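You operate a simulated robot arm through the tools that you are given. There is no shell and no other tool.

Carry out the task below with a simulated robot arm. There is one attempt and no reset: what you move stays moved.

Task
Turn the left tension knob to 3. Put the pail from the shelf under the drip rack in the inside of the tank. Put two of the long sleeves from the bottom shelf of the grey rack on the service bench. Put the union on the plate on the service bench. Open the bench drawer, fetch the yellow sieve and set it in the inside the bench drawer and shut the drawer again. Take the aluminium nut and leave it on the right end of the packing table. Any order will do. Set down upright: pail.

The check looks at the end state, three seconds after you hand in, the way a careful person would. Anything else that was tipped, shoved, dropped, spilled or broken makes it a failure.

Robot
A 7-joint arm with a fingered hand on a trunk, on a base that moves. Base frame: it is fixed to the floor where the robot stands at the start and does not move with it; the origin is under the middle of the robot, x ahead of it, y to its left, z up. Lengths are in m, angles in rad, forces in N, time in s.
With the tool pointing down near the work surface it reaches from about 0.18 to 0.64 m from the robot's upright axis, wherever it stands. Its first joint turns from -2.007 to 2.007 rad. Places, roughly: aluminium nut (6x5x3 cm) [1.9, 2.9, 0.7]; bench drawer [5.1, 1.4, 0.7]; inside of the tank [0.7, -4.3, 0.6]; inside the bench drawer [5.2, 1.4, 0.6]; left tension knob [-1.7, -2.3, 0.7]; long sleeve (5x5x23 cm) [5.1, 0.5, 0.2]; pail (20x20x21 cm) [0.3, -4.1, 0.2]; plate [5.25, 1.5, 0.75]; right end of the packing table [0.3, 4.3, 0.8]; service bench [5.2, 1.4, 0.8]; union (10x4x3 cm) [5.2, 0.3, 0.8]; yellow sieve (6x6x3 cm) [5.2, 1.2, 0.8]. Payload 3.1 kg.
The tool frame sits at the grasp point between the pads (the TCP): z along the fingers, y along the line on which they close. The tips reach 0.022 m beyond it. The gripper opens to 0.112 m; its body begins 0.06 m behind the TCP. The gripper is a hand of 3 fingers: y runs from the thumb to the fingers, the wrist lies at [0, 0, -0.218] in the tool frame, and closing takes about 1.5 s.
Orientation is told as [roll, pitch, yaw] about the base's x, y, z axes, in that order, counted from this pose: with the fingers straight down and closing along the base's y, the tool's x points along the base's -x, its y along +y and its z along -z.

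Tools
- The arm moves only by the tool drive_tool. Its argument "commands" is a list of rows, each a list of 6 numbers: the shift along the tool's x, y, z in units of 250 mm (1.0 is 250 mm), then the turn, a rotation vector about the tool's x, y, z in units of 180 degrees (1.0 is 180 degrees). In form: [[tx, ty, tz, wx, wy, wz], ...]. A call has 1 to 20 rows; each row is the pose to reach, as a shift and turn from the pose commanded when the call began, along the tool's axes at that moment. "claw" is the finger opening in m, from 0 to 0.112, set as the call begins (left out, the last holds). A call with a number of a shift or a turn outside -1 to 1 is refused whole. Each row takes 0.2 s and may step no farther than 0.05 m and 0.15 rad from the row before; otherwise, or with a gripper value out of range, the whole call is refused. Where a pose cannot be reached the arm comes as near as it can. A force on the tool above 40 N (or 10 N above the force at the start of the call, whichever is more), or a blocked arm, ends the call early, and 0.2 s more pass. The fingers move at their own pace (about 0.108 m/s each) and stop on an object; they squeeze with about 30 N. The grip force told is the motor's: it shows also when the fingers shut on nothing. Time passes only in rows, and 0.2 s behind the last, so rows that repeat a pose let the fingers close. It gives the time, the measured TCP pose, the force on the tool (base axes), the opening and the grip force at its end, in the units of the frame above (readings bear some noise), with the torque about the TCP (base axes, N m) and any sound that the robot's microphone picked up.
- Cameras (640 x 400 px; columns grow to the right, rows downward): "scene" is now at [0.0254, 0.1468, 1.5285]; the picture's right is [-0.06, -1.00, 0.00], its down [-0.64, 0.04, -0.77] and it looks along [0.77, -0.05, -0.64] (base axes); focal length 278 px, centre (320, 200). "wrist" rides on the gripper at [0.066, 0.003, -0.08] in the tool frame; the picture's right is [-0.05, 1.00, 0.00], its down [-0.77, -0.04, -0.64] and it looks along [-0.64, -0.03, 0.77] (tool axes); focal length 275 px, centre (320, 200). There is no depth. A picture from a camera that has moved, and an enlarged one, comes with that camera's place and axes in the base frame and with its lens.
- camera(camera): a new picture of that camera. The clock stands still meanwhile.
- slide_trunk(by): slides the trunk up (or, below 0, down) by that many m; the arm and the scene camera ride with it, the base frame stays. It gives what a move gives, with no picture.
- drive_base(legs): drives the robot by 1 to 6 legs, each [ahead, left, turn to the left] in m, m and rad, along the robot's own axes; the way and the turn of a leg run together, so that a leg with both is an arc; at most 1.5 m and 3.142 rad a leg. The arm and the cameras ride along, it lands a little off, and it stops where it bumps. It gives what a move gives.
- set_fingers(finger1, finger2, thumb_bend): sets how far each is bent, from 0 (flat) to 1 (curled in); at 0.3 the hand is open as for a grip, at 0.7 the pads meet at the TCP. One left out holds its place. A second passes; each finger stops where it meets its share of the squeeze, and holds until it gets a number again. A gripper value or a shape takes the hand back. It gives what a move gives, with no picture; readings hold the bend of each and the force on the fingers (four entries, about 0 where the hand has none), thumb and palm.
- grasp_type(shape): the hand has 3 fingers and takes this shape, open, in about a second: jaw (thumb against the fingers, like two jaws); tri (thumb and two fingers); tip (a fingertip pinch); poke (one finger out to press); point (the index stretched); flat (the hand flat); cup (the hand cupped); fist (a fist). The gripper value then closes the fingers along that shape, each until it touches; the sizes above hold for jaw. It gives what a move gives, with no picture.
- head_to(pan, tilt): turns the head with the scene camera to pan (to the left, within 2.705 rad either way) and tilt (down, from -0.506 to 1.204), counted from straight ahead of the robot. It gives what a move gives.
- zoom(camera, box): a new picture of the part [left, top, right, bottom] of that camera's present view, enlarged. The clock stands still meanwhile.
- close_job(): hands the job in; it is judged then, once.

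Nothing tells you exact positions but the pictures and the camera data. Unless the task says otherwise, let go and move clear before handing in.

The tools are called after "Call:" as name(argument=value, ...) on one line, values as JSON. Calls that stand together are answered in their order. drive_tool: Moves the arm, as the interface text tells. Its arguments: {"type":"object","properties":{"commands":{"type":"array","items":{"type":"array","items":{"type":"number"}}},"claw":{"type":"number"}},"required":["commands"]} The other tools are called the same way: slide_trunk (by) moves the trunk up or down; grasp_type (shape) gives the hand a shape; set_fingers (finger1, finger2, thumb_bend) moves the fingers one by one; drive_base (legs) drives the base; head_to (pan, tilt) turns the head that bears the scene camera; camera (camera) takes a picture; zoom (camera, box) takes an enlarged picture of a part of a camera's view; close_job () hands the job in.

At the start:

```text
t: 0.0
ee_pos: [0.2916, 0.1001, 0.94]
tool_rot: [0.0, 0.001, 0.0]
ft_force: [0.0, 0.5, 0.2]
wrist_torque: [0.02, -0.01, 0.03]
width: 0.1118
gripper_force: 0.1
shape: jaw
bend: [0.3, 0.3, 0.3]
finger forces: [0.1, 0.1, 0.0, 0.0, 0.1, 0.0]
trunk travel left (down, up): [-0.65, 0.34]
robot x, y, heading: [0.0012, 0.0005, 0.002]
head pan, tilt (commanded): [-0.059, 0.691]
```

scene: 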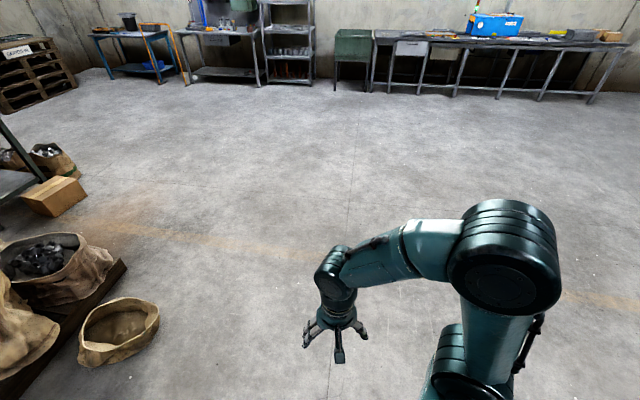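
wrist: 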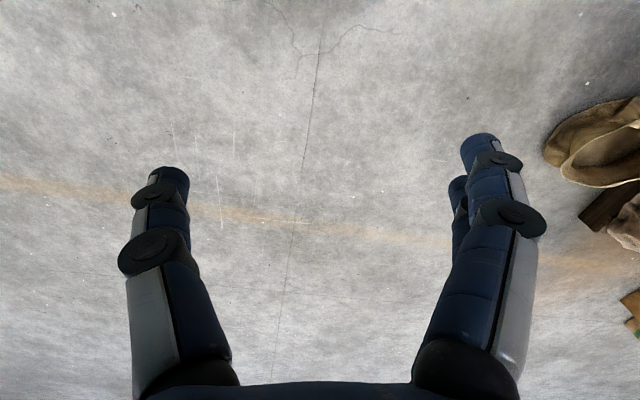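

I see a workshop with benches and a rack along the far wall and sacks to the left. First I look around with the head to find the stations.

Call:
head_to(pan=0.0, tilt=0.35)

Call:
camera(camera="scene")

Call:
head_to(pan=1.2, tilt=0.45)

Call:
camera(camera="scene")

Call:
head_to(pan=2.4, tilt=0.45)

Call:
camera(camera="scene")

Call:
head_to(pan=-1.2, tilt=0.45)

Call:
camera(camera="scene")

Call:
head_to(pan=-2.4, tilt=0.45)

Call:
camera(camera="scene")

```text
t: 0.8
ee_pos: [0.2908, 0.1004, 0.9391]
tool_rot: [0.0, 0.001, 0.0]
ft_force: [0.3, -0.2, -1.1]
wrist_torque: [0.02, 0.0, 0.04]
width: 0.1118
gripper_force: 0.1
shape: jaw
bend: [0.3, 0.3, 0.3]
finger forces: [0.0, 0.2, 0.0, 0.0, 0.0, 0.1]
trunk travel left (down, up): [-0.65, 0.34]
robot x, y, heading: [-0.0012, -0.0001, -0.002]
head pan, tilt (commanded): [0.0, 0.351]
```

```text
taken
camera scene: at [0.0334, 0.1518, 1.559], right [0.0, -1.0, 0.0], down [-0.34, 0.0, -0.94], along [0.94, 0.0, -0.34], focal length 278 px, centre (320, 200)
```

scene: 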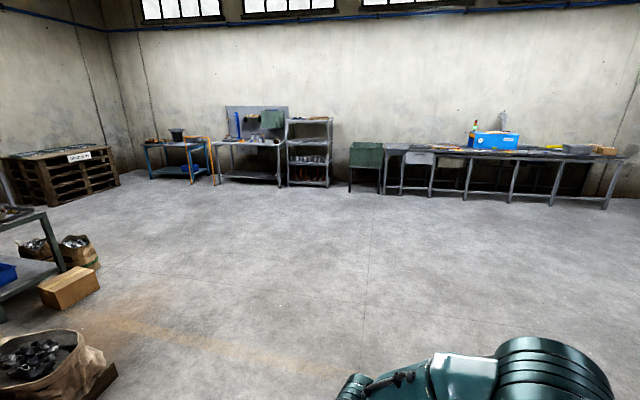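

```text
t: 2.2
ee_pos: [0.2909, 0.1007, 0.941]
tool_rot: [-0.001, -0.001, 0.001]
ft_force: [0.2, 0.3, 0.0]
wrist_torque: [0.0, -0.04, -0.02]
width: 0.112
gripper_force: 0.0
shape: jaw
bend: [0.3, 0.3, 0.3]
finger forces: [0.0, 0.0, 0.0, 0.1, 0.0, 0.0]
trunk travel left (down, up): [-0.65, 0.34]
robot x, y, heading: [-0.0021, 0.0006, -0.001]
head pan, tilt (commanded): [1.201, 0.45]
```

```text
taken
camera scene: at [-0.0264, 0.2375, 1.5499], right [0.93, -0.36, 0.0], down [-0.16, -0.41, -0.9], along [0.33, 0.84, -0.44], focal length 278 px, centre (320, 200)
```

scene: 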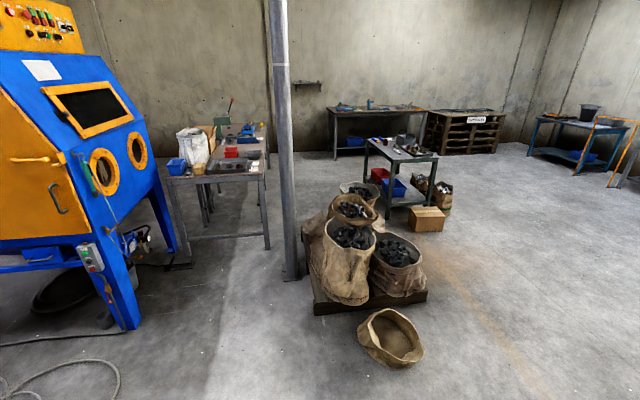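

```text
t: 3.6
ee_pos: [0.2922, 0.1021, 0.9389]
tool_rot: [0.001, -0.001, 0.0]
ft_force: [-0.2, 0.1, 0.1]
wrist_torque: [-0.01, 0.0, 0.0]
width: 0.1118
gripper_force: 0.1
shape: jaw
bend: [0.3, 0.3, 0.3]
finger forces: [0.1, 0.1, 0.1, 0.1, 0.0, 0.0]
trunk travel left (down, up): [-0.65, 0.34]
robot x, y, heading: [-0.0005, -0.0006, -0.004]
head pan, tilt (commanded): [2.4, 0.45]
```

```text
taken
camera scene: at [-0.1274, 0.214, 1.5499], right [0.68, 0.74, 0.0], down [0.32, -0.29, -0.9], along [-0.66, 0.61, -0.44], focal length 278 px, centre (320, 200)
```

scene: 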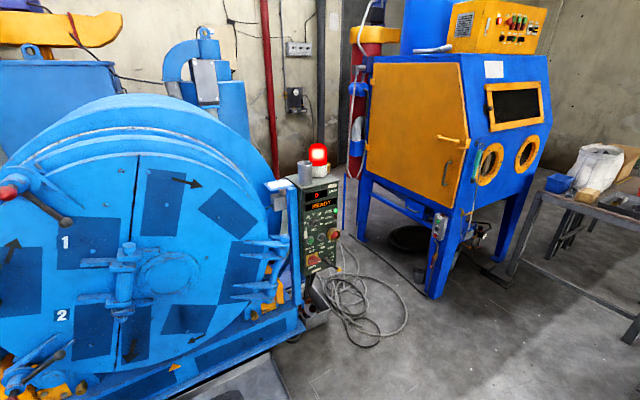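

```text
t: 6.6
ee_pos: [0.2915, 0.101, 0.9391]
tool_rot: [0.001, 0.0, 0.0]
ft_force: [-0.1, 0.5, 0.0]
wrist_torque: [-0.02, 0.01, -0.01]
width: 0.1119
gripper_force: 0.1
shape: jaw
bend: [0.3, 0.3, 0.3]
finger forces: [0.0, 0.1, 0.0, 0.0, 0.0, 0.0]
trunk travel left (down, up): [-0.65, 0.34]
robot x, y, heading: [0.0011, -0.0035, 0.001]
head pan, tilt (commanded): [-1.201, 0.45]
```

```text
taken
camera scene: at [-0.0265, 0.0662, 1.5499], right [-0.93, -0.36, 0.0], down [-0.16, 0.41, -0.9], along [0.33, -0.84, -0.44], focal length 278 px, centre (320, 200)
```

scene: 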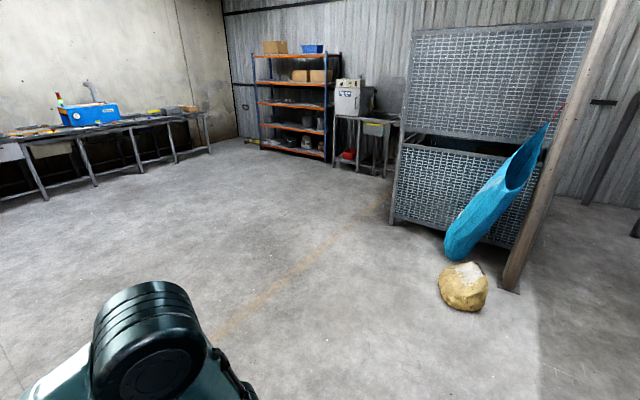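

```text
t: 8.0
ee_pos: [0.2925, 0.0999, 0.9393]
tool_rot: [0.0, -0.001, -0.001]
ft_force: [0.5, -0.2, 1.2]
wrist_torque: [0.0, -0.04, -0.01]
width: 0.1117
gripper_force: 0.0
shape: jaw
bend: [0.3, 0.3, 0.3]
finger forces: [0.0, 0.0, 0.0, 0.0, 0.0, 0.0]
trunk travel left (down, up): [-0.65, 0.34]
robot x, y, heading: [0.0016, -0.0008, -0.002]
head pan, tilt (commanded): [-2.4, 0.45]
```

```text
taken
camera scene: at [-0.1274, 0.0897, 1.5499], right [-0.68, 0.74, 0.0], down [0.32, 0.29, -0.9], along [-0.66, -0.61, -0.44], focal length 278 px, centre (320, 200)
```

scene: 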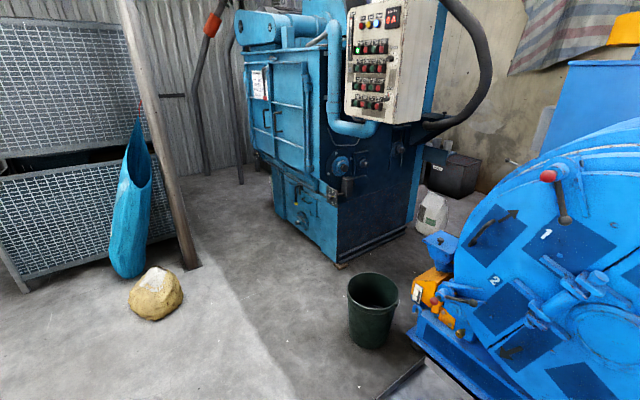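

The room holds several stations: the blue machine (knob) behind right, a drip rack and tank to the right, the service bench and grey rack ahead, the nut table to the left. I zoom in on each from here before driving.

Call:
zoom(camera="scene", box=[220, 0, 460, 260])

Call:
head_to(pan=-1.4, tilt=0.3)

Call:
zoom(camera="scene", box=[160, 80, 480, 280])

Call:
head_to(pan=0.15, tilt=0.2)

Call:
zoom(camera="scene", box=[200, 100, 440, 250])

Call:
head_to(pan=1.2, tilt=0.3)

Call:
zoom(camera="scene", box=[140, 100, 460, 300])

```text
1.54 times, centred on (340, 130) of scene
camera zoom: at [-0.1274, 0.0897, 1.5499], right [-0.68, 0.74, 0.0], down [0.32, 0.29, -0.9], along [-0.66, -0.61, -0.44], focal length 428 px, centre (289, 308)
```

zoom: 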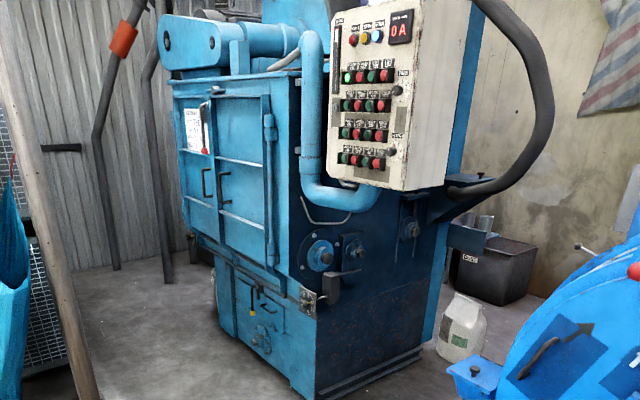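

```text
t: 9.3
ee_pos: [0.2918, 0.1006, 0.9396]
tool_rot: [0.0, 0.0, 0.0]
ft_force: [0.3, 1.0, 0.4]
wrist_torque: [-0.04, 0.01, 0.0]
width: 0.1119
gripper_force: 0.2
shape: jaw
bend: [0.3, 0.3, 0.3]
finger forces: [0.0, 0.0, 0.0, 0.1, 0.0, 0.0]
trunk travel left (down, up): [-0.65, 0.34]
robot x, y, heading: [-0.0008, -0.0011, 0.0]
head pan, tilt (commanded): [-1.4, 0.3]
```

```text
2.00 times, centred on (320, 180) of scene
camera zoom: at [-0.044, 0.0598, 1.5638], right [-0.99, -0.17, 0.0], down [-0.05, 0.29, -0.96], along [0.16, -0.94, -0.3], focal length 556 px, centre (320, 240)
```

zoom: 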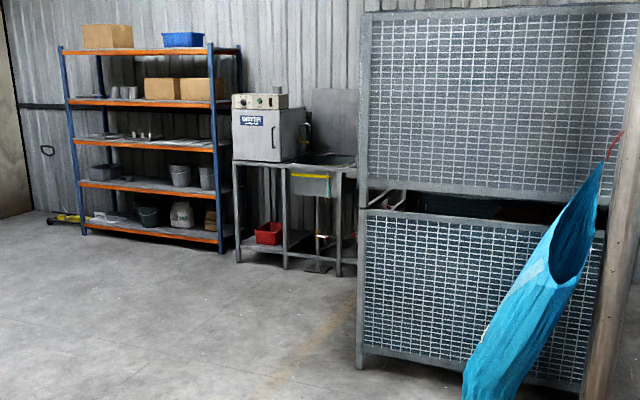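

```text
t: 10.9
ee_pos: [0.2917, 0.0998, 0.9396]
tool_rot: [-0.001, 0.001, -0.001]
ft_force: [0.8, -0.4, 0.0]
wrist_torque: [0.0, -0.04, -0.03]
width: 0.1119
gripper_force: 0.0
shape: jaw
bend: [0.3, 0.3, 0.3]
finger forces: [0.1, 0.0, 0.0, 0.0, 0.0, 0.0]
trunk travel left (down, up): [-0.65, 0.34]
robot x, y, heading: [-0.0025, -0.0028, 0.001]
head pan, tilt (commanded): [0.15, 0.201]
```

```text
2.67 times, centred on (320, 175) of scene
camera zoom: at [0.0324, 0.1657, 1.5731], right [0.15, -0.99, 0.0], down [-0.2, -0.03, -0.98], along [0.97, 0.15, -0.2], focal length 742 px, centre (320, 267)
```

zoom: 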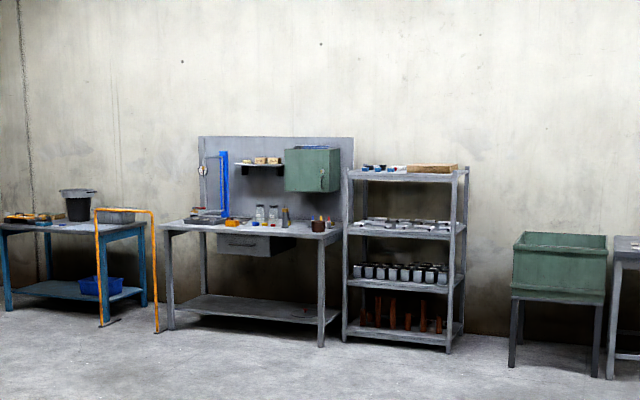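

```text
t: 12.2
ee_pos: [0.2925, 0.1003, 0.9387]
tool_rot: [0.002, -0.001, 0.0]
ft_force: [0.5, 0.4, 0.0]
wrist_torque: [0.01, 0.01, 0.03]
width: 0.112
gripper_force: 0.0
shape: jaw
bend: [0.3, 0.3, 0.3]
finger forces: [0.0, 0.0, 0.0, 0.0, 0.0, 0.0]
trunk travel left (down, up): [-0.65, 0.34]
robot x, y, heading: [0.0029, -0.0004, -0.001]
head pan, tilt (commanded): [1.201, 0.3]
```

```text
2.00 times, centred on (300, 200) of scene
camera zoom: at [-0.0259, 0.2389, 1.5638], right [0.93, -0.36, 0.0], down [-0.11, -0.28, -0.96], along [0.35, 0.89, -0.3], focal length 556 px, centre (360, 200)
```

zoom: 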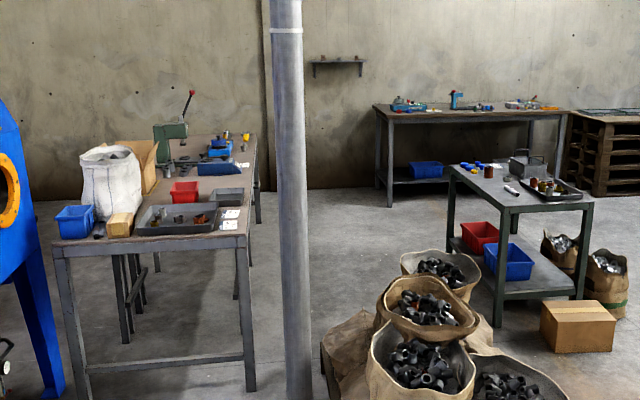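

The knob is on the left end of the blue machine's door face (about x=-1.7, y=-2.3). I drive toward it first, keeping clear of the bin, the pillar and the sack.

Call:
drive_base(legs=[[0, 0, -2.1], [1.1, 0, 0]])

Call:
head_to(pan=-0.1, tilt=0.45)

Call:
camera(camera="scene")

```text
t: 22.8
ee_pos: [-0.6111, -1.2335, 0.9392]
tool_rot: [-0.001, 0.001, -2.099]
ft_force: [0.3, -0.4, -0.4]
wrist_torque: [-0.02, 0.01, 0.0]
width: 0.1116
gripper_force: 0.1
shape: jaw
bend: [0.3, 0.3, 0.3]
finger forces: [0.0, 0.0, 0.1, 0.1, 0.0, 0.0]
trunk travel left (down, up): [-0.65, 0.34]
robot x, y, heading: [-0.5492, -0.9302, -2.097]
head pan, tilt (commanded): [1.201, 0.3]
```

```text
t: 24.3
ee_pos: [-0.6098, -1.2338, 0.9403]
tool_rot: [0.002, -0.001, -2.098]
ft_force: [-1.0, -0.9, -0.1]
wrist_torque: [-0.01, 0.01, 0.03]
width: 0.1121
gripper_force: 0.0
shape: jaw
bend: [0.3, 0.3, 0.3]
finger forces: [0.0, 0.0, 0.0, 0.1, 0.0, 0.1]
trunk travel left (down, up): [-0.65, 0.34]
robot x, y, heading: [-0.5519, -0.9298, -2.097]
head pan, tilt (commanded): [-0.099, 0.45]
```

```text
taken
camera scene: at [-0.442, -1.0312, 1.5499], right [-0.81, 0.59, 0.0], down [0.25, 0.35, -0.9], along [-0.53, -0.73, -0.44], focal length 278 px, centre (320, 200)
```

scene: 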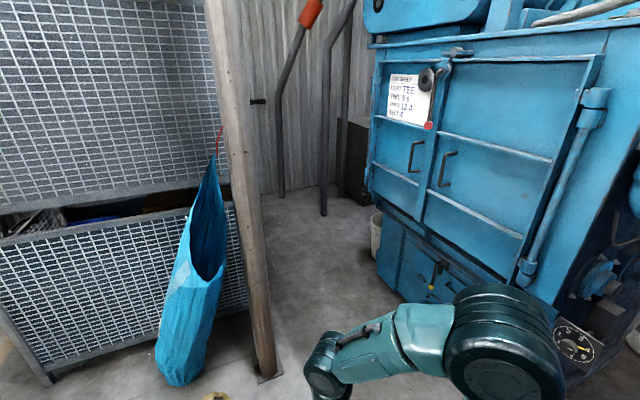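

I see the machine's doors, a dial near its right corner, and possibly something at the left edge. I zoom there.

Call:
zoom(camera="scene", box=[340, 130, 460, 280])

Call:
zoom(camera="scene", box=[520, 240, 640, 400])

Call:
zoom(camera="scene", box=[360, 40, 480, 130])

```text
2.67 times, centred on (400, 205) of scene
camera zoom: at [-0.442, -1.0312, 1.5499], right [-0.81, 0.59, 0.0], down [0.25, 0.35, -0.9], along [-0.53, -0.73, -0.44], focal length 742 px, centre (107, 187)
```

zoom: 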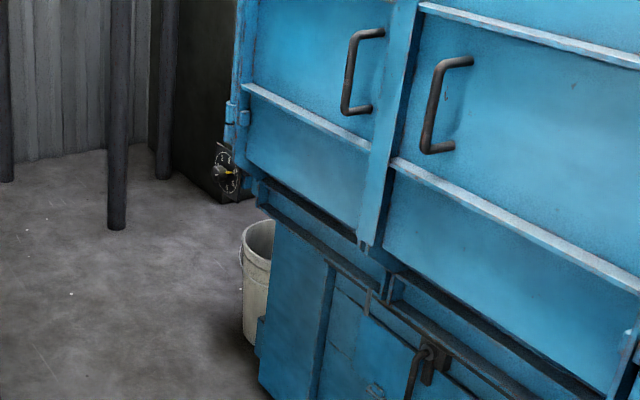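

```text
2.50 times, centred on (580, 320) of scene
camera zoom: at [-0.442, -1.0312, 1.5499], right [-0.81, 0.59, 0.0], down [0.25, 0.35, -0.9], along [-0.53, -0.73, -0.44], focal length 696 px, centre (-330, -100)
```

zoom: 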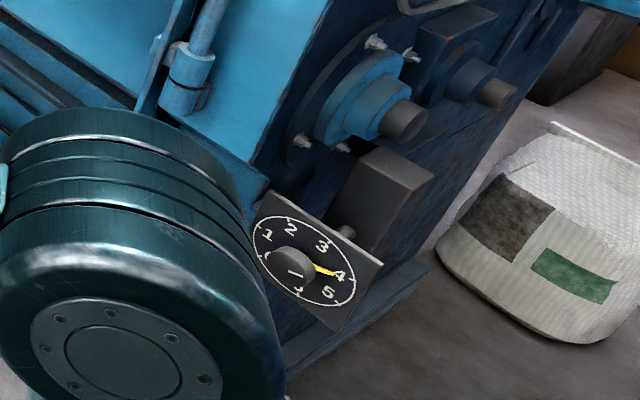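

```text
4.44 times, centred on (420, 85) of scene
camera zoom: at [-0.442, -1.0312, 1.5499], right [-0.81, 0.59, 0.0], down [0.25, 0.35, -0.9], along [-0.53, -0.73, -0.44], focal length 1237 px, centre (-124, 711)
```

zoom: 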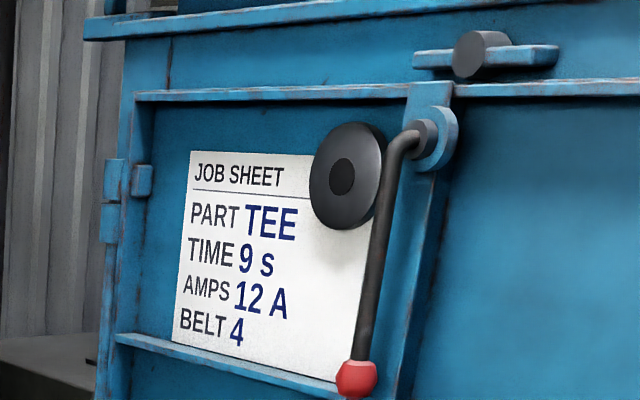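

The left dial (scale 1–5, yellow pointer) sits at the left edge of the machine, facing the room. I check my own footprint before driving into the gap.

Call:
head_to(pan=0.9, tilt=1.2)

Call:
camera(camera="scene")

Call:
head_to(pan=2.6, tilt=1.2)

Call:
camera(camera="scene")

```text
t: 25.6
ee_pos: [-0.61, -1.2323, 0.9399]
tool_rot: [0.001, -0.001, -2.098]
ft_force: [-0.7, -1.0, 0.4]
wrist_torque: [0.06, -0.02, -0.01]
width: 0.112
gripper_force: 0.1
shape: jaw
bend: [0.3, 0.3, 0.3]
finger forces: [0.0, 0.1, 0.0, 0.0, 0.0, 0.1]
trunk travel left (down, up): [-0.65, 0.34]
robot x, y, heading: [-0.5534, -0.9281, -2.098]
head pan, tilt (commanded): [0.901, 1.201]
```

```text
taken
camera scene: at [-0.3678, -1.0088, 1.4918], right [-0.93, -0.36, 0.0], down [-0.34, 0.87, -0.36], along [0.13, -0.34, -0.93], focal length 278 px, centre (320, 200)
```

scene: 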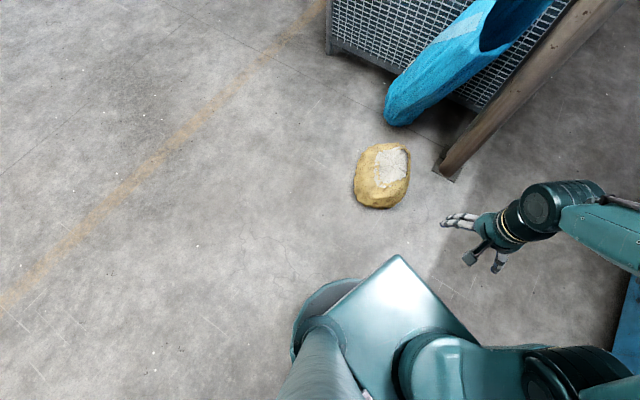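

```text
t: 27.3
ee_pos: [-0.6111, -1.2347, 0.9407]
tool_rot: [0.001, -0.001, -2.099]
ft_force: [0.2, 0.0, 0.2]
wrist_torque: [0.0, -0.01, -0.01]
width: 0.112
gripper_force: 0.1
shape: jaw
bend: [0.3, 0.3, 0.3]
finger forces: [0.0, 0.1, 0.0, 0.0, 0.1, 0.1]
trunk travel left (down, up): [-0.65, 0.34]
robot x, y, heading: [-0.5503, -0.9279, -2.099]
head pan, tilt (commanded): [2.601, 1.201]
```

```text
taken
camera scene: at [-0.3392, -0.9297, 1.4917], right [0.48, -0.88, 0.0], down [-0.82, -0.45, -0.36], along [0.32, 0.17, -0.93], focal length 278 px, centre (320, 200)
```

scene: 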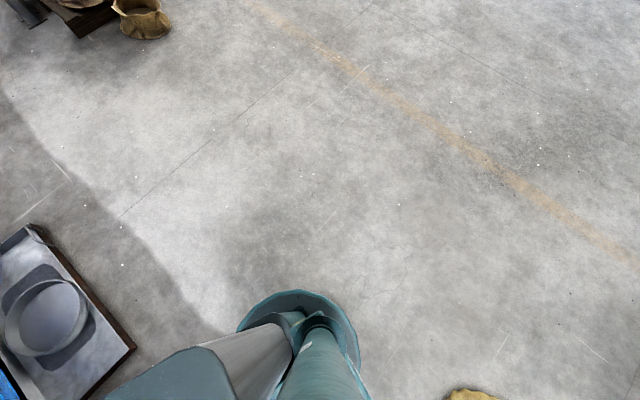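

The base is compact (about 0.25–0.35 m radius). I turn to face the machine and slide to about (-1.15, -1.75).

Call:
drive_base(legs=[[0, 0, -1.043], [0.3, 0.4, 0], [0.28, 0.4, 0]])

Call:
head_to(pan=0.6, tilt=0.8)

Call:
camera(camera="scene")

```text
t: 35.4
ee_pos: [-1.4341, -1.8187, 0.9396]
tool_rot: [-0.001, 0.0, 3.124]
ft_force: [-0.2, -0.5, -0.5]
wrist_torque: [0.03, -0.02, 0.02]
width: 0.112
gripper_force: 0.1
shape: jaw
bend: [0.3, 0.3, 0.3]
finger forces: [0.0, 0.0, 0.1, 0.0, 0.0, 0.0]
trunk travel left (down, up): [-0.65, 0.34]
robot x, y, heading: [-1.1377, -1.7194, 3.124]
head pan, tilt (commanded): [2.601, 1.201]
```

```text
t: 37.3
ee_pos: [-1.4332, -1.8175, 0.9397]
tool_rot: [0.0, 0.0, 3.124]
ft_force: [0.8, -0.2, 0.1]
wrist_torque: [0.01, 0.01, 0.0]
width: 0.1118
gripper_force: 0.0
shape: jaw
bend: [0.3, 0.3, 0.3]
finger forces: [0.0, 0.0, 0.1, 0.0, 0.0, 0.1]
trunk travel left (down, up): [-0.65, 0.34]
robot x, y, heading: [-1.1393, -1.7214, 3.122]
head pan, tilt (commanded): [0.6, 0.799]
```

```text
taken
camera scene: at [-1.1497, -1.9217, 1.5194], right [-0.55, 0.83, 0.0], down [0.6, 0.4, -0.7], along [-0.58, -0.38, -0.72], focal length 278 px, centre (320, 200)
```

scene: 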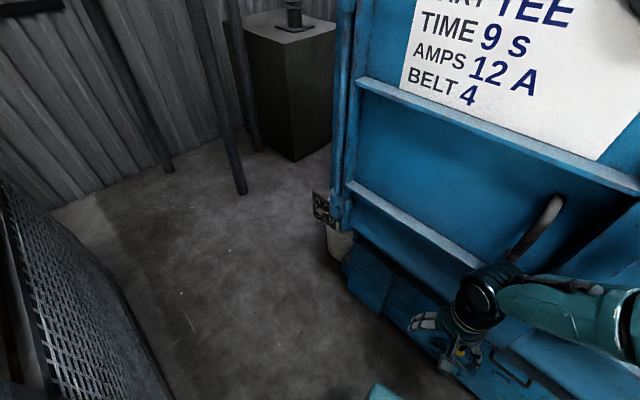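

Call:
zoom(camera="scene", box=[280, 170, 376, 230])

Call:
head_to(pan=0.6, tilt=0.4)

Call:
zoom(camera="scene", box=[260, 260, 400, 360])

```text
6.67 times, centred on (328, 200) of scene
camera zoom: at [-1.1497, -1.9217, 1.5194], right [-0.55, 0.83, 0.0], down [0.6, 0.4, -0.7], along [-0.58, -0.38, -0.72], focal length 1855 px, centre (267, 200)
```

zoom: 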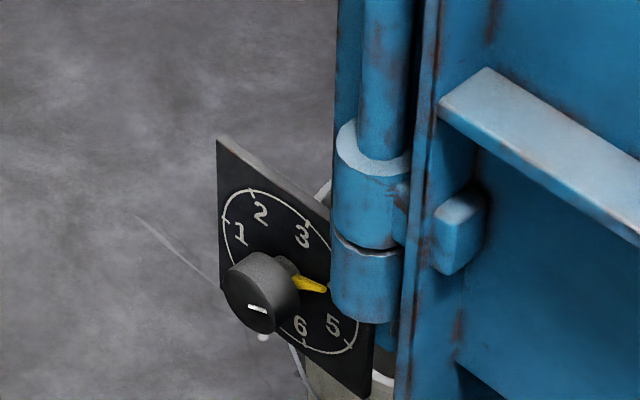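

```text
t: 38.2
ee_pos: [-1.4323, -1.8174, 0.9393]
tool_rot: [-0.002, 0.0, 3.125]
ft_force: [0.6, -0.4, -0.1]
wrist_torque: [0.02, -0.01, -0.01]
width: 0.1118
gripper_force: 0.0
shape: jaw
bend: [0.3, 0.3, 0.3]
finger forces: [0.0, 0.0, 0.1, 0.0, 0.0, 0.0]
trunk travel left (down, up): [-0.65, 0.34]
robot x, y, heading: [-1.1387, -1.721, 3.128]
head pan, tilt (commanded): [0.6, 0.4]
```

```text
4.00 times, centred on (330, 310) of scene
camera zoom: at [-1.1597, -1.9282, 1.5545], right [-0.55, 0.83, 0.0], down [0.33, 0.21, -0.92], along [-0.77, -0.51, -0.39], focal length 1113 px, centre (280, -240)
```

zoom: 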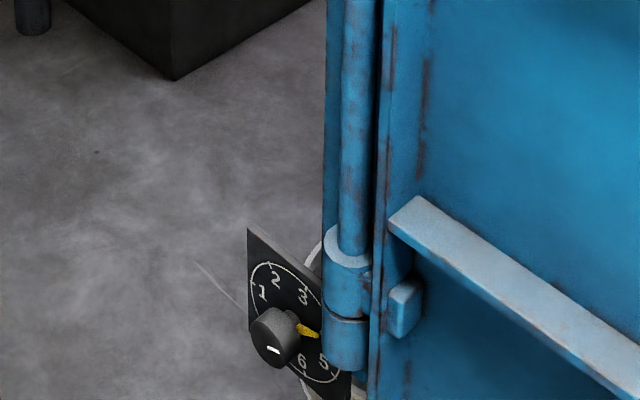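

The left dial's pointer stands at 4 (as does the job sheet), the knob face near (-1.71, -2.29, 0.74). I check the pillar behind me before shifting closer.

Call:
head_to(pan=2.4, tilt=1.1)

Call:
camera(camera="scene")

Call:
head_to(pan=0.4, tilt=1.2)

Call:
camera(camera="scene")

```text
t: 40.0
ee_pos: [-1.4337, -1.8167, 0.9393]
tool_rot: [0.001, 0.001, 3.125]
ft_force: [0.1, -0.6, -0.7]
wrist_torque: [0.01, 0.0, -0.01]
width: 0.112
gripper_force: 0.0
shape: jaw
bend: [0.3, 0.3, 0.3]
finger forces: [0.1, 0.0, 0.0, 0.0, 0.1, 0.1]
trunk travel left (down, up): [-0.65, 0.34]
robot x, y, heading: [-1.1375, -1.722, 3.125]
head pan, tilt (commanded): [2.4, 1.1]
```

```text
taken
camera scene: at [-1.0366, -1.9207, 1.4977], right [-0.69, -0.72, 0.0], down [-0.65, 0.61, -0.45], along [0.33, -0.31, -0.89], focal length 278 px, centre (320, 200)
```

scene: 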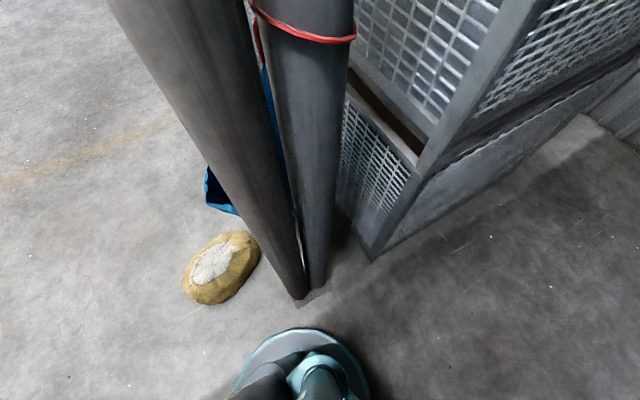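

```text
t: 41.9
ee_pos: [-1.4335, -1.8182, 0.9389]
tool_rot: [-0.002, -0.001, 3.125]
ft_force: [0.2, 0.7, -0.5]
wrist_torque: [-0.01, 0.0, -0.01]
width: 0.1119
gripper_force: 0.0
shape: jaw
bend: [0.3, 0.3, 0.3]
finger forces: [0.1, 0.0, 0.0, 0.0, 0.0, 0.0]
trunk travel left (down, up): [-0.65, 0.34]
robot x, y, heading: [-1.1422, -1.7242, 3.122]
head pan, tilt (commanded): [0.4, 1.201]
```

```text
taken
camera scene: at [-1.1342, -1.8981, 1.4917], right [-0.37, 0.93, 0.0], down [0.86, 0.35, -0.36], along [-0.34, -0.14, -0.93], focal length 278 px, centre (320, 200)
```

scene: 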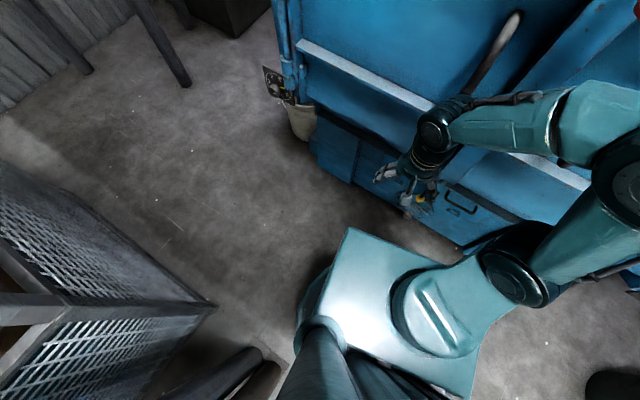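

The pillar foot is at about (-0.85, -2.04) and my base disc is 0.26 m in radius. I shift a bit ahead and left, then turn the hand to point forward at the dial.

Call:
drive_base(legs=[[0.08, 0.18, 0.018]])

Call:
drive_tool(commands=[[0, 0, 0, 0, -0.045, 0], [0, 0, 0, 0, -0.09, 0], [0, 0, 0, 0, -0.135, 0], [0, 0, 0, 0, -0.18, 0], [0, 0, 0, 0, -0.225, 0], [0, 0, 0, 0, -0.27, 0], [0, 0, 0, 0, -0.315, 0], [0, 0, 0, 0, -0.36, 0], [0, 0, 0, 0, -0.405, 0], [0, 0, 0, 0, -0.45, 0], [0, 0, 0, 0, -0.5, 0]])

```text
t: 43.5
ee_pos: [-1.5133, -2.0035, 0.9387]
tool_rot: [0.0, -0.003, 3.139]
ft_force: [0.6, 0.2, 0.3]
wrist_torque: [0.0, 0.0, -0.01]
width: 0.112
gripper_force: 0.1
shape: jaw
bend: [0.3, 0.3, 0.3]
finger forces: [0.0, 0.0, 0.0, 0.1, 0.1, 0.0]
trunk travel left (down, up): [-0.65, 0.34]
robot x, y, heading: [-1.2196, -1.9043, 3.132]
head pan, tilt (commanded): [0.4, 1.201]
```

```text
refused: row 11 steps farther than a row can; nothing moved
```

Call:
drive_tool(commands=[[0, 0.083, 0, 0, -0.042, 0], [0, 0.166, 0, 0, -0.084, 0], [0, 0.25, 0, 0, -0.126, 0], [0, 0.333, 0, 0, -0.168, 0], [0, 0.416, 0, 0, -0.21, 0], [0, 0.5, 0, 0, -0.252, 0], [0, 0.583, 0, 0, -0.294, 0], [0, 0.666, 0, 0, -0.336, 0], [0, 0.75, 0, 0, -0.378, 0], [0, 0.833, 0, 0, -0.42, 0], [0, 0.916, 0, 0, -0.46, 0], [0, 1.0, 0, 0, -0.5, 0]])

Call:
camera(camera="wrist")

Call:
camera(camera="scene")

```text
t: 46.1
ee_pos: [-1.5131, -2.2544, 0.9403]
tool_rot: [3.003, -1.569, 0.138]
ft_force: [-0.5, -0.9, -0.3]
wrist_torque: [0.0, -0.04, -0.02]
width: 0.1118
gripper_force: 0.0
shape: jaw
bend: [0.3, 0.3, 0.3]
finger forces: [0.0, 0.0, 0.0, 0.1, 0.1, 0.0]
trunk travel left (down, up): [-0.65, 0.34]
robot x, y, heading: [-1.2221, -1.9007, 3.129]
head pan, tilt (commanded): [0.4, 1.201]
```

```text
taken
camera wrist: at [-1.4324, -2.2568, 0.8751], right [0.0, -1.0, 0.05], down [0.64, 0.03, 0.77], along [-0.77, 0.03, 0.64], focal length 275 px, centre (320, 200)
```

wrist: 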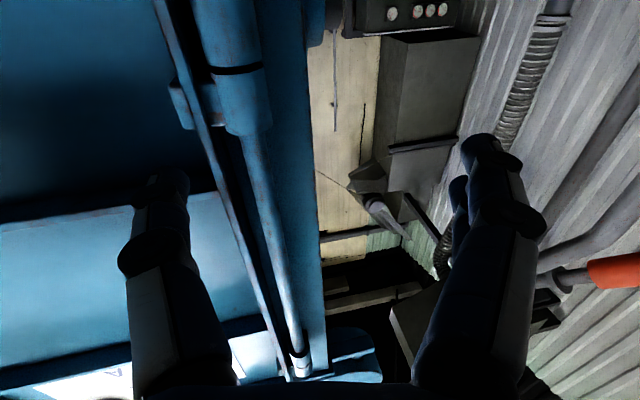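

```text
taken
camera scene: at [-1.213, -2.0795, 1.4916], right [-0.39, 0.92, 0.0], down [0.86, 0.36, -0.36], along [-0.33, -0.14, -0.93], focal length 278 px, centre (320, 200)
```

scene: 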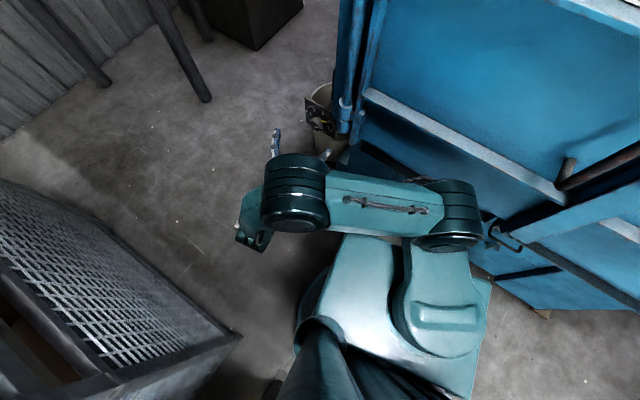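

The hand now points at the machine. I lower the trunk to bring it level with the dial and look with both cameras.

Call:
slide_trunk(by=-0.2)

Call:
camera(camera="wrist")

Call:
head_to(pan=0.6, tilt=0.8)

Call:
camera(camera="scene")

```text
t: 48.3
ee_pos: [-1.5125, -2.252, 0.7403]
tool_rot: [-2.896, -1.571, -0.249]
ft_force: [0.5, 0.2, -0.1]
wrist_torque: [0.03, 0.03, 0.03]
width: 0.1119
gripper_force: 0.2
shape: jaw
bend: [0.3, 0.3, 0.3]
finger forces: [0.1, 0.1, 0.0, 0.0, 0.0, 0.0]
trunk travel left (down, up): [-0.45, 0.54]
robot x, y, heading: [-1.2244, -1.9011, 3.14]
head pan, tilt (commanded): [0.4, 1.201]
```

```text
taken
camera wrist: at [-1.4326, -2.2556, 0.6754], right [0.0, -1.0, 0.05], down [0.64, 0.03, 0.77], along [-0.77, 0.03, 0.64], focal length 275 px, centre (320, 200)
```

wrist: 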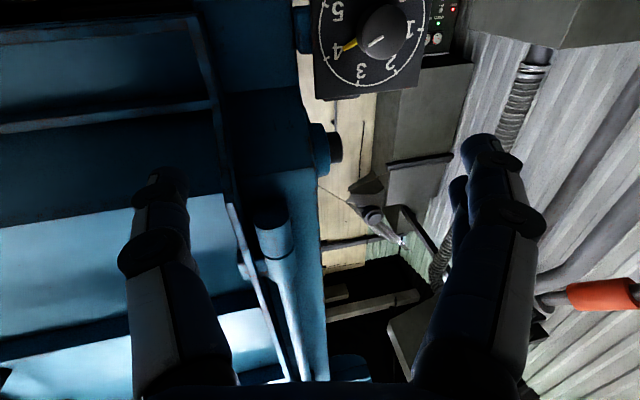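

```text
t: 49.1
ee_pos: [-1.5126, -2.252, 0.7408]
tool_rot: [-2.391, -1.569, -0.753]
ft_force: [-0.5, -0.2, 0.4]
wrist_torque: [0.01, -0.01, -0.02]
width: 0.1117
gripper_force: 0.1
shape: jaw
bend: [0.3, 0.3, 0.3]
finger forces: [0.0, 0.1, 0.0, 0.1, 0.0, 0.1]
trunk travel left (down, up): [-0.45, 0.54]
robot x, y, heading: [-1.2232, -1.9047, 3.139]
head pan, tilt (commanded): [0.6, 0.799]
```

```text
taken
camera scene: at [-1.2282, -2.102, 1.3194], right [-0.56, 0.83, 0.0], down [0.59, 0.4, -0.7], along [-0.58, -0.39, -0.72], focal length 278 px, centre (320, 200)
```

scene: 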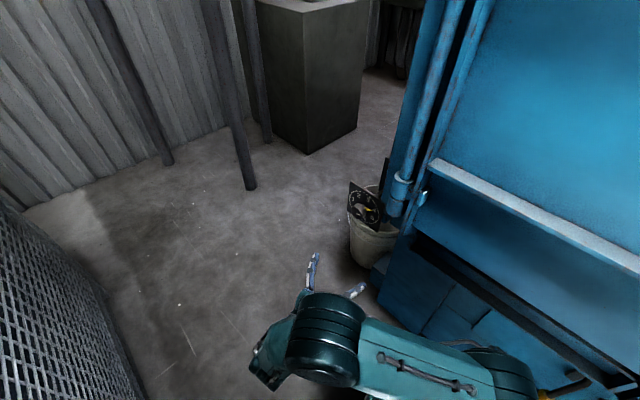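

Call:
zoom(camera="wrist", box=[290, 0, 450, 100])

Call:
zoom(camera="scene", box=[320, 160, 420, 240])

```text
4.00 times, centred on (370, 50) of wrist
camera zoom: at [-1.4326, -2.2557, 0.6753], right [0.0, -1.0, 0.05], down [0.64, 0.03, 0.77], along [-0.77, 0.03, 0.64], focal length 1101 px, centre (120, 800)
```

zoom: 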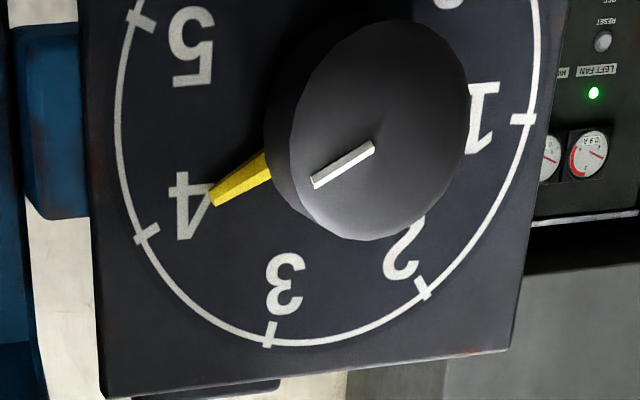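

```text
5.00 times, centred on (370, 200) of scene
camera zoom: at [-1.2282, -2.102, 1.3194], right [-0.56, 0.83, 0.0], down [0.59, 0.4, -0.7], along [-0.58, -0.39, -0.72], focal length 1391 px, centre (70, 200)
```

zoom: 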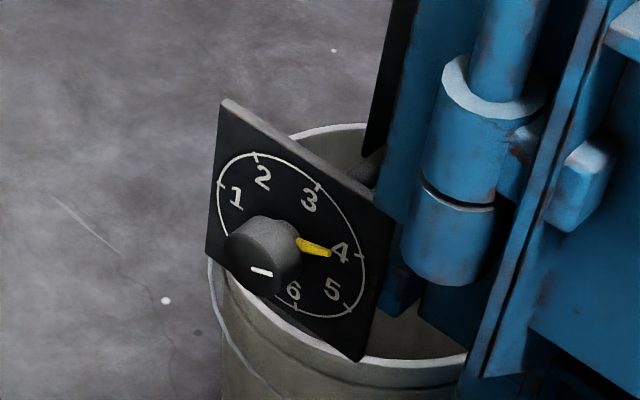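

The left dial's plate is centred near (-1.758, -2.302, 0.723), its face turned about 12° toward -y, ticks about 51° apart, pointer at 4; "3" is one step counter-clockwise. I line the hand up in front of the knob and roll it so the fingers close roughly vertically, away from the hinge.

Call:
drive_tool(commands=[[0.014, 0.06, 0.103, 0.0133, 0, 0], [0.028, 0.12, 0.206, 0.0267, 0, 0], [0.042, 0.18, 0.309, 0.04, 0, 0], [0.056, 0.24, 0.412, 0.0533, 0, 0], [0.07, 0.3, 0.48, 0.0667, 0, 0]])

Call:
drive_tool(commands=[[0, 0, 0, 0, 0, 0.0456], [0, 0, 0, 0, 0, 0.0912], [0, 0, 0, 0, 0, 0.1368], [0, 0, 0, 0, 0, 0.1824], [0, 0, 0, 0, 0, 0.228], [0, 0, 0, 0, 0, 0.2736], [0, 0, 0, 0, 0, 0.3192], [0, 0, 0, 0, 0, 0.3648], [0, 0, 0, 0, 0, 0.4104], [0, 0, 0, 0, 0, 0.456], [0, 0, 0, 0, 0, 0.5016], [0, 0, 0, 0, 0, 0.5472], [0, 0, 0, 0, 0, 0.5928], [0, 0, 0, 0, 0, 0.638]], claw=0.08)

Call:
camera(camera="wrist")

Call:
camera(camera="scene")

```text
t: 50.4
ee_pos: [-1.6334, -2.3262, 0.7218]
tool_rot: [-2.473, -1.57, -0.881]
ft_force: [0.3, 0.5, 0.3]
wrist_torque: [0.01, 0.02, 0.0]
width: 0.1119
gripper_force: 0.0
shape: jaw
bend: [0.3, 0.3, 0.3]
finger forces: [0.0, 0.1, 0.1, 0.1, 0.0, 0.1]
trunk travel left (down, up): [-0.45, 0.54]
robot x, y, heading: [-1.2217, -1.9038, 3.142]
head pan, tilt (commanded): [0.6, 0.799]
```

```text
t: 53.4
ee_pos: [-1.6334, -2.3264, 0.7244]
tool_rot: [1.571, 0.436, 1.357]
ft_force: [0.7, 1.0, -0.1]
wrist_torque: [0.0, 0.0, 0.02]
width: 0.0802
gripper_force: 0.1
shape: jaw
bend: [0.66, 0.66, 0.63]
finger forces: [0.1, 0.0, 0.1, 0.1, 0.0, 0.0]
trunk travel left (down, up): [-0.45, 0.54]
robot x, y, heading: [-1.2205, -1.902, 3.136]
head pan, tilt (commanded): [0.6, 0.799]
```

```text
taken
camera wrist: at [-1.5674, -2.4016, 0.7556], right [0.1, 0.45, 0.89], down [0.77, 0.53, -0.36], along [-0.64, 0.71, -0.3], focal length 275 px, centre (320, 200)
```

wrist: 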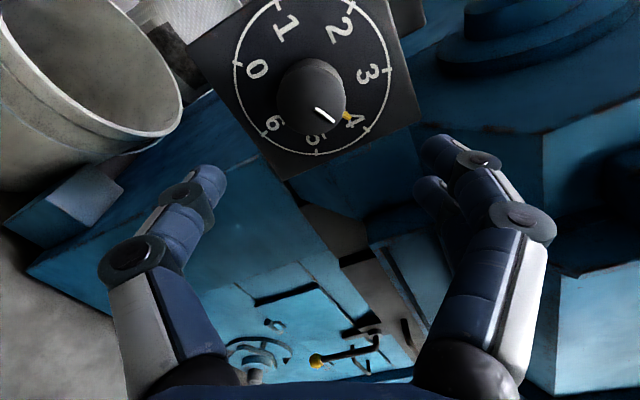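

```text
taken
camera scene: at [-1.2283, -2.1021, 1.3194], right [-0.56, 0.83, 0.0], down [0.59, 0.4, -0.7], along [-0.58, -0.39, -0.72], focal length 278 px, centre (320, 200)
```

scene: 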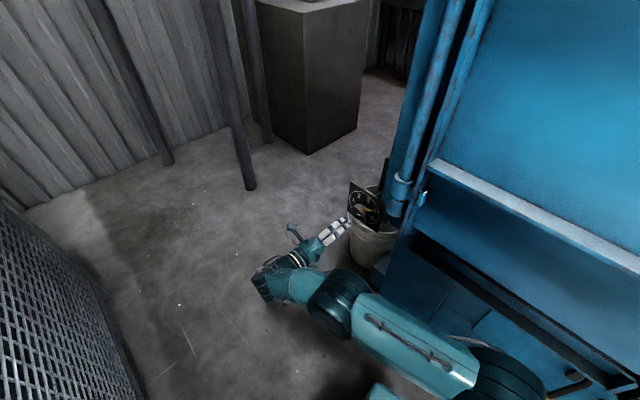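

Call:
zoom(camera="wrist", box=[240, 20, 400, 180])

```text
2.50 times, centred on (320, 100) of wrist
camera zoom: at [-1.5674, -2.4016, 0.7556], right [0.1, 0.45, 0.89], down [0.77, 0.53, -0.36], along [-0.64, 0.71, -0.3], focal length 688 px, centre (320, 450)
```

zoom: 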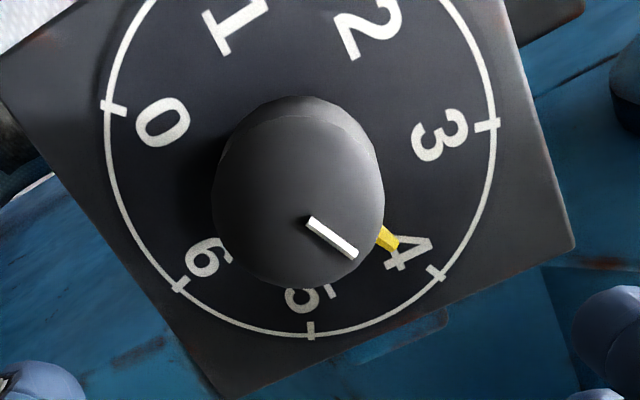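

The scale runs 0–6 and the knob is about 6 mm off the tool axis. I correct that, roll so the pointer stays clear of the fingers, and advance partway.

Call:
drive_tool(commands=[[0, -0.008, 0, 0, 0, -0.045], [0, -0.016, 0, 0, 0, -0.09], [0, -0.0228, 0, 0, 0, -0.135]])

Call:
drive_tool(commands=[[0, 0, 0.08, 0, 0, 0], [0, 0, 0.16, 0, 0, 0], [0, 0, 0.24, 0, 0, 0]])

Call:
camera(camera="wrist")

```text
t: 54.1
ee_pos: [-1.6336, -2.3297, 0.7163]
tool_rot: [1.571, 0.008, 1.358]
ft_force: [-0.3, 0.2, 0.0]
wrist_torque: [0.0, 0.0, -0.02]
width: 0.0805
gripper_force: 0.0
shape: jaw
bend: [0.66, 0.66, 0.63]
finger forces: [0.0, 0.0, 0.0, 0.0, 0.0, 0.0]
trunk travel left (down, up): [-0.45, 0.54]
robot x, y, heading: [-1.2181, -1.9062, 3.143]
head pan, tilt (commanded): [0.6, 0.799]
```

```text
t: 55.0
ee_pos: [-1.6924, -2.3169, 0.7172]
tool_rot: [1.571, 0.009, 1.36]
ft_force: [-0.6, -0.5, -0.3]
wrist_torque: [0.01, -0.02, 0.05]
width: 0.0805
gripper_force: 0.1
shape: jaw
bend: [0.66, 0.66, 0.63]
finger forces: [0.0, 0.0, 0.0, 0.0, 0.1, 0.0]
trunk travel left (down, up): [-0.45, 0.54]
robot x, y, heading: [-1.224, -1.8996, 3.138]
head pan, tilt (commanded): [0.6, 0.799]
```

```text
taken
camera wrist: at [-1.6276, -2.3982, 0.7224], right [0.01, 0.05, 1.0], down [0.78, 0.62, -0.04], along [-0.62, 0.78, -0.04], focal length 275 px, centre (320, 200)
```

wrist: 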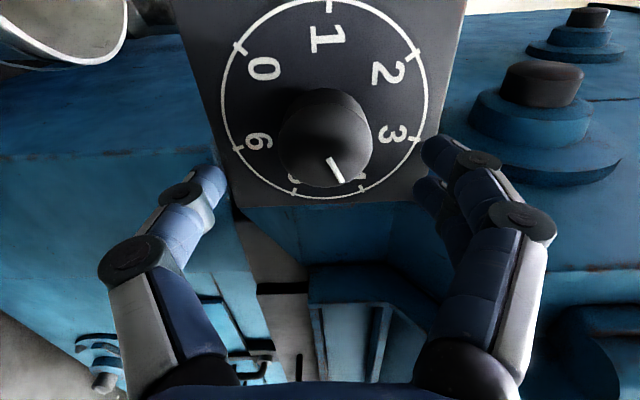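

The knob is centred between thumb and fingers. I advance 4 cm more and close gently, watching the force.

Call:
drive_tool(commands=[[0, 0, 0.04, 0, 0, 0], [0, 0, 0.08, 0, 0, 0], [0, 0, 0.12, 0, 0, 0], [0, 0, 0.15, 0, 0, 0]])

Call:
camera(camera="wrist")

```text
t: 56.0
ee_pos: [-1.7276, -2.3085, 0.7165]
tool_rot: [1.571, 0.009, 1.357]
ft_force: [-0.9, 0.6, -0.6]
wrist_torque: [-0.01, 0.02, 0.03]
width: 0.0802
gripper_force: 0.1
shape: jaw
bend: [0.66, 0.66, 0.63]
finger forces: [0.0, 0.1, 0.0, 0.0, 0.0, 0.0]
trunk travel left (down, up): [-0.45, 0.54]
robot x, y, heading: [-1.2197, -1.9038, 3.137]
head pan, tilt (commanded): [0.6, 0.799]
```

```text
taken
camera wrist: at [-1.6642, -2.3904, 0.7216], right [0.01, 0.05, 1.0], down [0.78, 0.62, -0.04], along [-0.62, 0.78, -0.03], focal length 275 px, centre (320, 200)
```

wrist: 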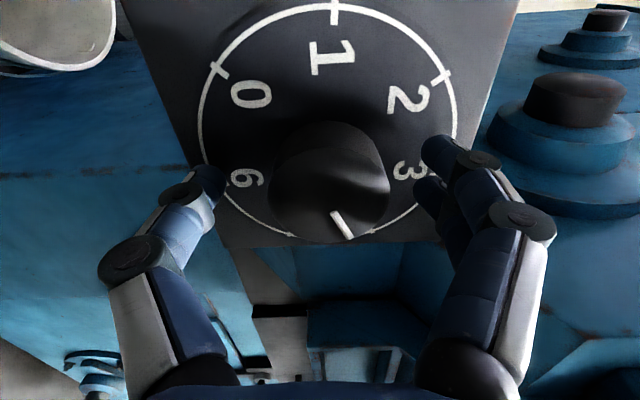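

Call:
drive_tool(commands=[[0, 0.012, 0.01, 0, 0, 0]])

Call:
drive_tool(commands=[[0, 0, 0, 0, 0, 0], [0, 0, 0, 0, 0, 0], [0, 0, 0, 0, 0, 0], [0, 0, 0, 0, 0, 0], [0, 0, 0, 0, 0, 0], [0, 0, 0, 0, 0, 0], [0, 0, 0, 0, 0, 0], [0, 0, 0, 0, 0, 0]], claw=0.03)

Call:
camera(camera="wrist")

```text
t: 56.4
ee_pos: [-1.7316, -2.3082, 0.7191]
tool_rot: [1.571, 0.008, 1.357]
ft_force: [0.1, -0.4, -0.4]
wrist_torque: [0.02, 0.0, -0.03]
width: 0.0803
gripper_force: 0.1
shape: jaw
bend: [0.66, 0.66, 0.63]
finger forces: [0.1, 0.0, 0.1, 0.0, 0.0, 0.0]
trunk travel left (down, up): [-0.45, 0.54]
robot x, y, heading: [-1.2197, -1.9028, 3.133]
head pan, tilt (commanded): [0.6, 0.799]
```

```text
t: 58.1
ee_pos: [-1.7335, -2.3074, 0.7196]
tool_rot: [1.569, 0.009, 1.355]
ft_force: [-13.2, 3.6, 1.1]
wrist_torque: [-0.03, -0.14, -0.01]
width: 0.0313
gripper_force: 29.5
shape: jaw
bend: [0.73, 0.73, 0.71]
finger forces: [14.2, 13.8, 0.0, 0.0, 27.4, 0.1]
trunk travel left (down, up): [-0.45, 0.54]
robot x, y, heading: [-1.2236, -1.9005, 3.136]
head pan, tilt (commanded): [0.6, 0.799]
```

```text
taken
camera wrist: at [-1.6683, -2.3891, 0.7247], right [0.01, 0.06, 1.0], down [0.79, 0.62, -0.04], along [-0.62, 0.78, -0.04], focal length 275 px, centre (320, 200)
```

wrist: 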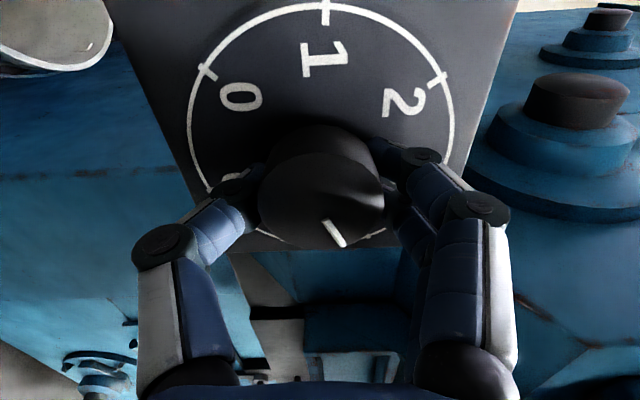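

The knob is held (about 28 N). I turn counter-clockwise one step (51°), in two parts.

Call:
drive_tool(commands=[[0, 0, 0, 0, 0, -0.0286], [0, 0, 0, 0, 0, -0.0571], [0, 0, 0, 0, 0, -0.0857], [0, 0, 0, 0, 0, -0.1143], [0, 0, 0, 0, 0, -0.1429]])

Call:
camera(camera="wrist")

```text
t: 59.4
ee_pos: [-1.7332, -2.3078, 0.72]
tool_rot: [1.568, -0.44, 1.359]
ft_force: [-15.1, 3.8, 4.9]
wrist_torque: [-0.12, -0.06, -0.04]
width: 0.0309
gripper_force: 29.9
shape: jaw
bend: [0.73, 0.73, 0.71]
finger forces: [15.4, 15.6, 0.0, 0.1, 27.0, 0.0]
trunk travel left (down, up): [-0.45, 0.54]
robot x, y, heading: [-1.2216, -1.9011, 3.136]
head pan, tilt (commanded): [0.6, 0.799]
```

```text
taken
camera wrist: at [-1.6671, -2.3842, 0.6965], right [-0.08, -0.37, 0.92], down [0.77, 0.56, 0.3], along [-0.63, 0.74, 0.24], focal length 275 px, centre (320, 200)
```

wrist: 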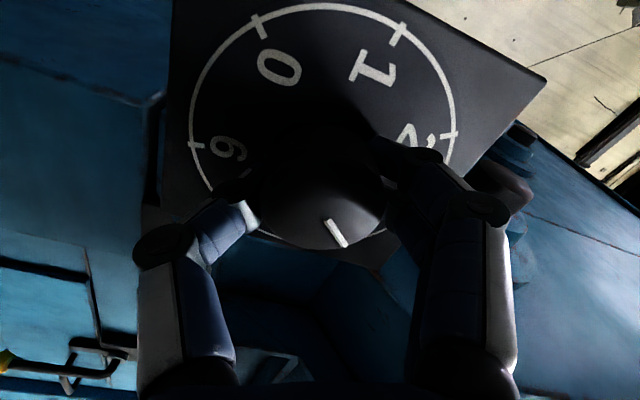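

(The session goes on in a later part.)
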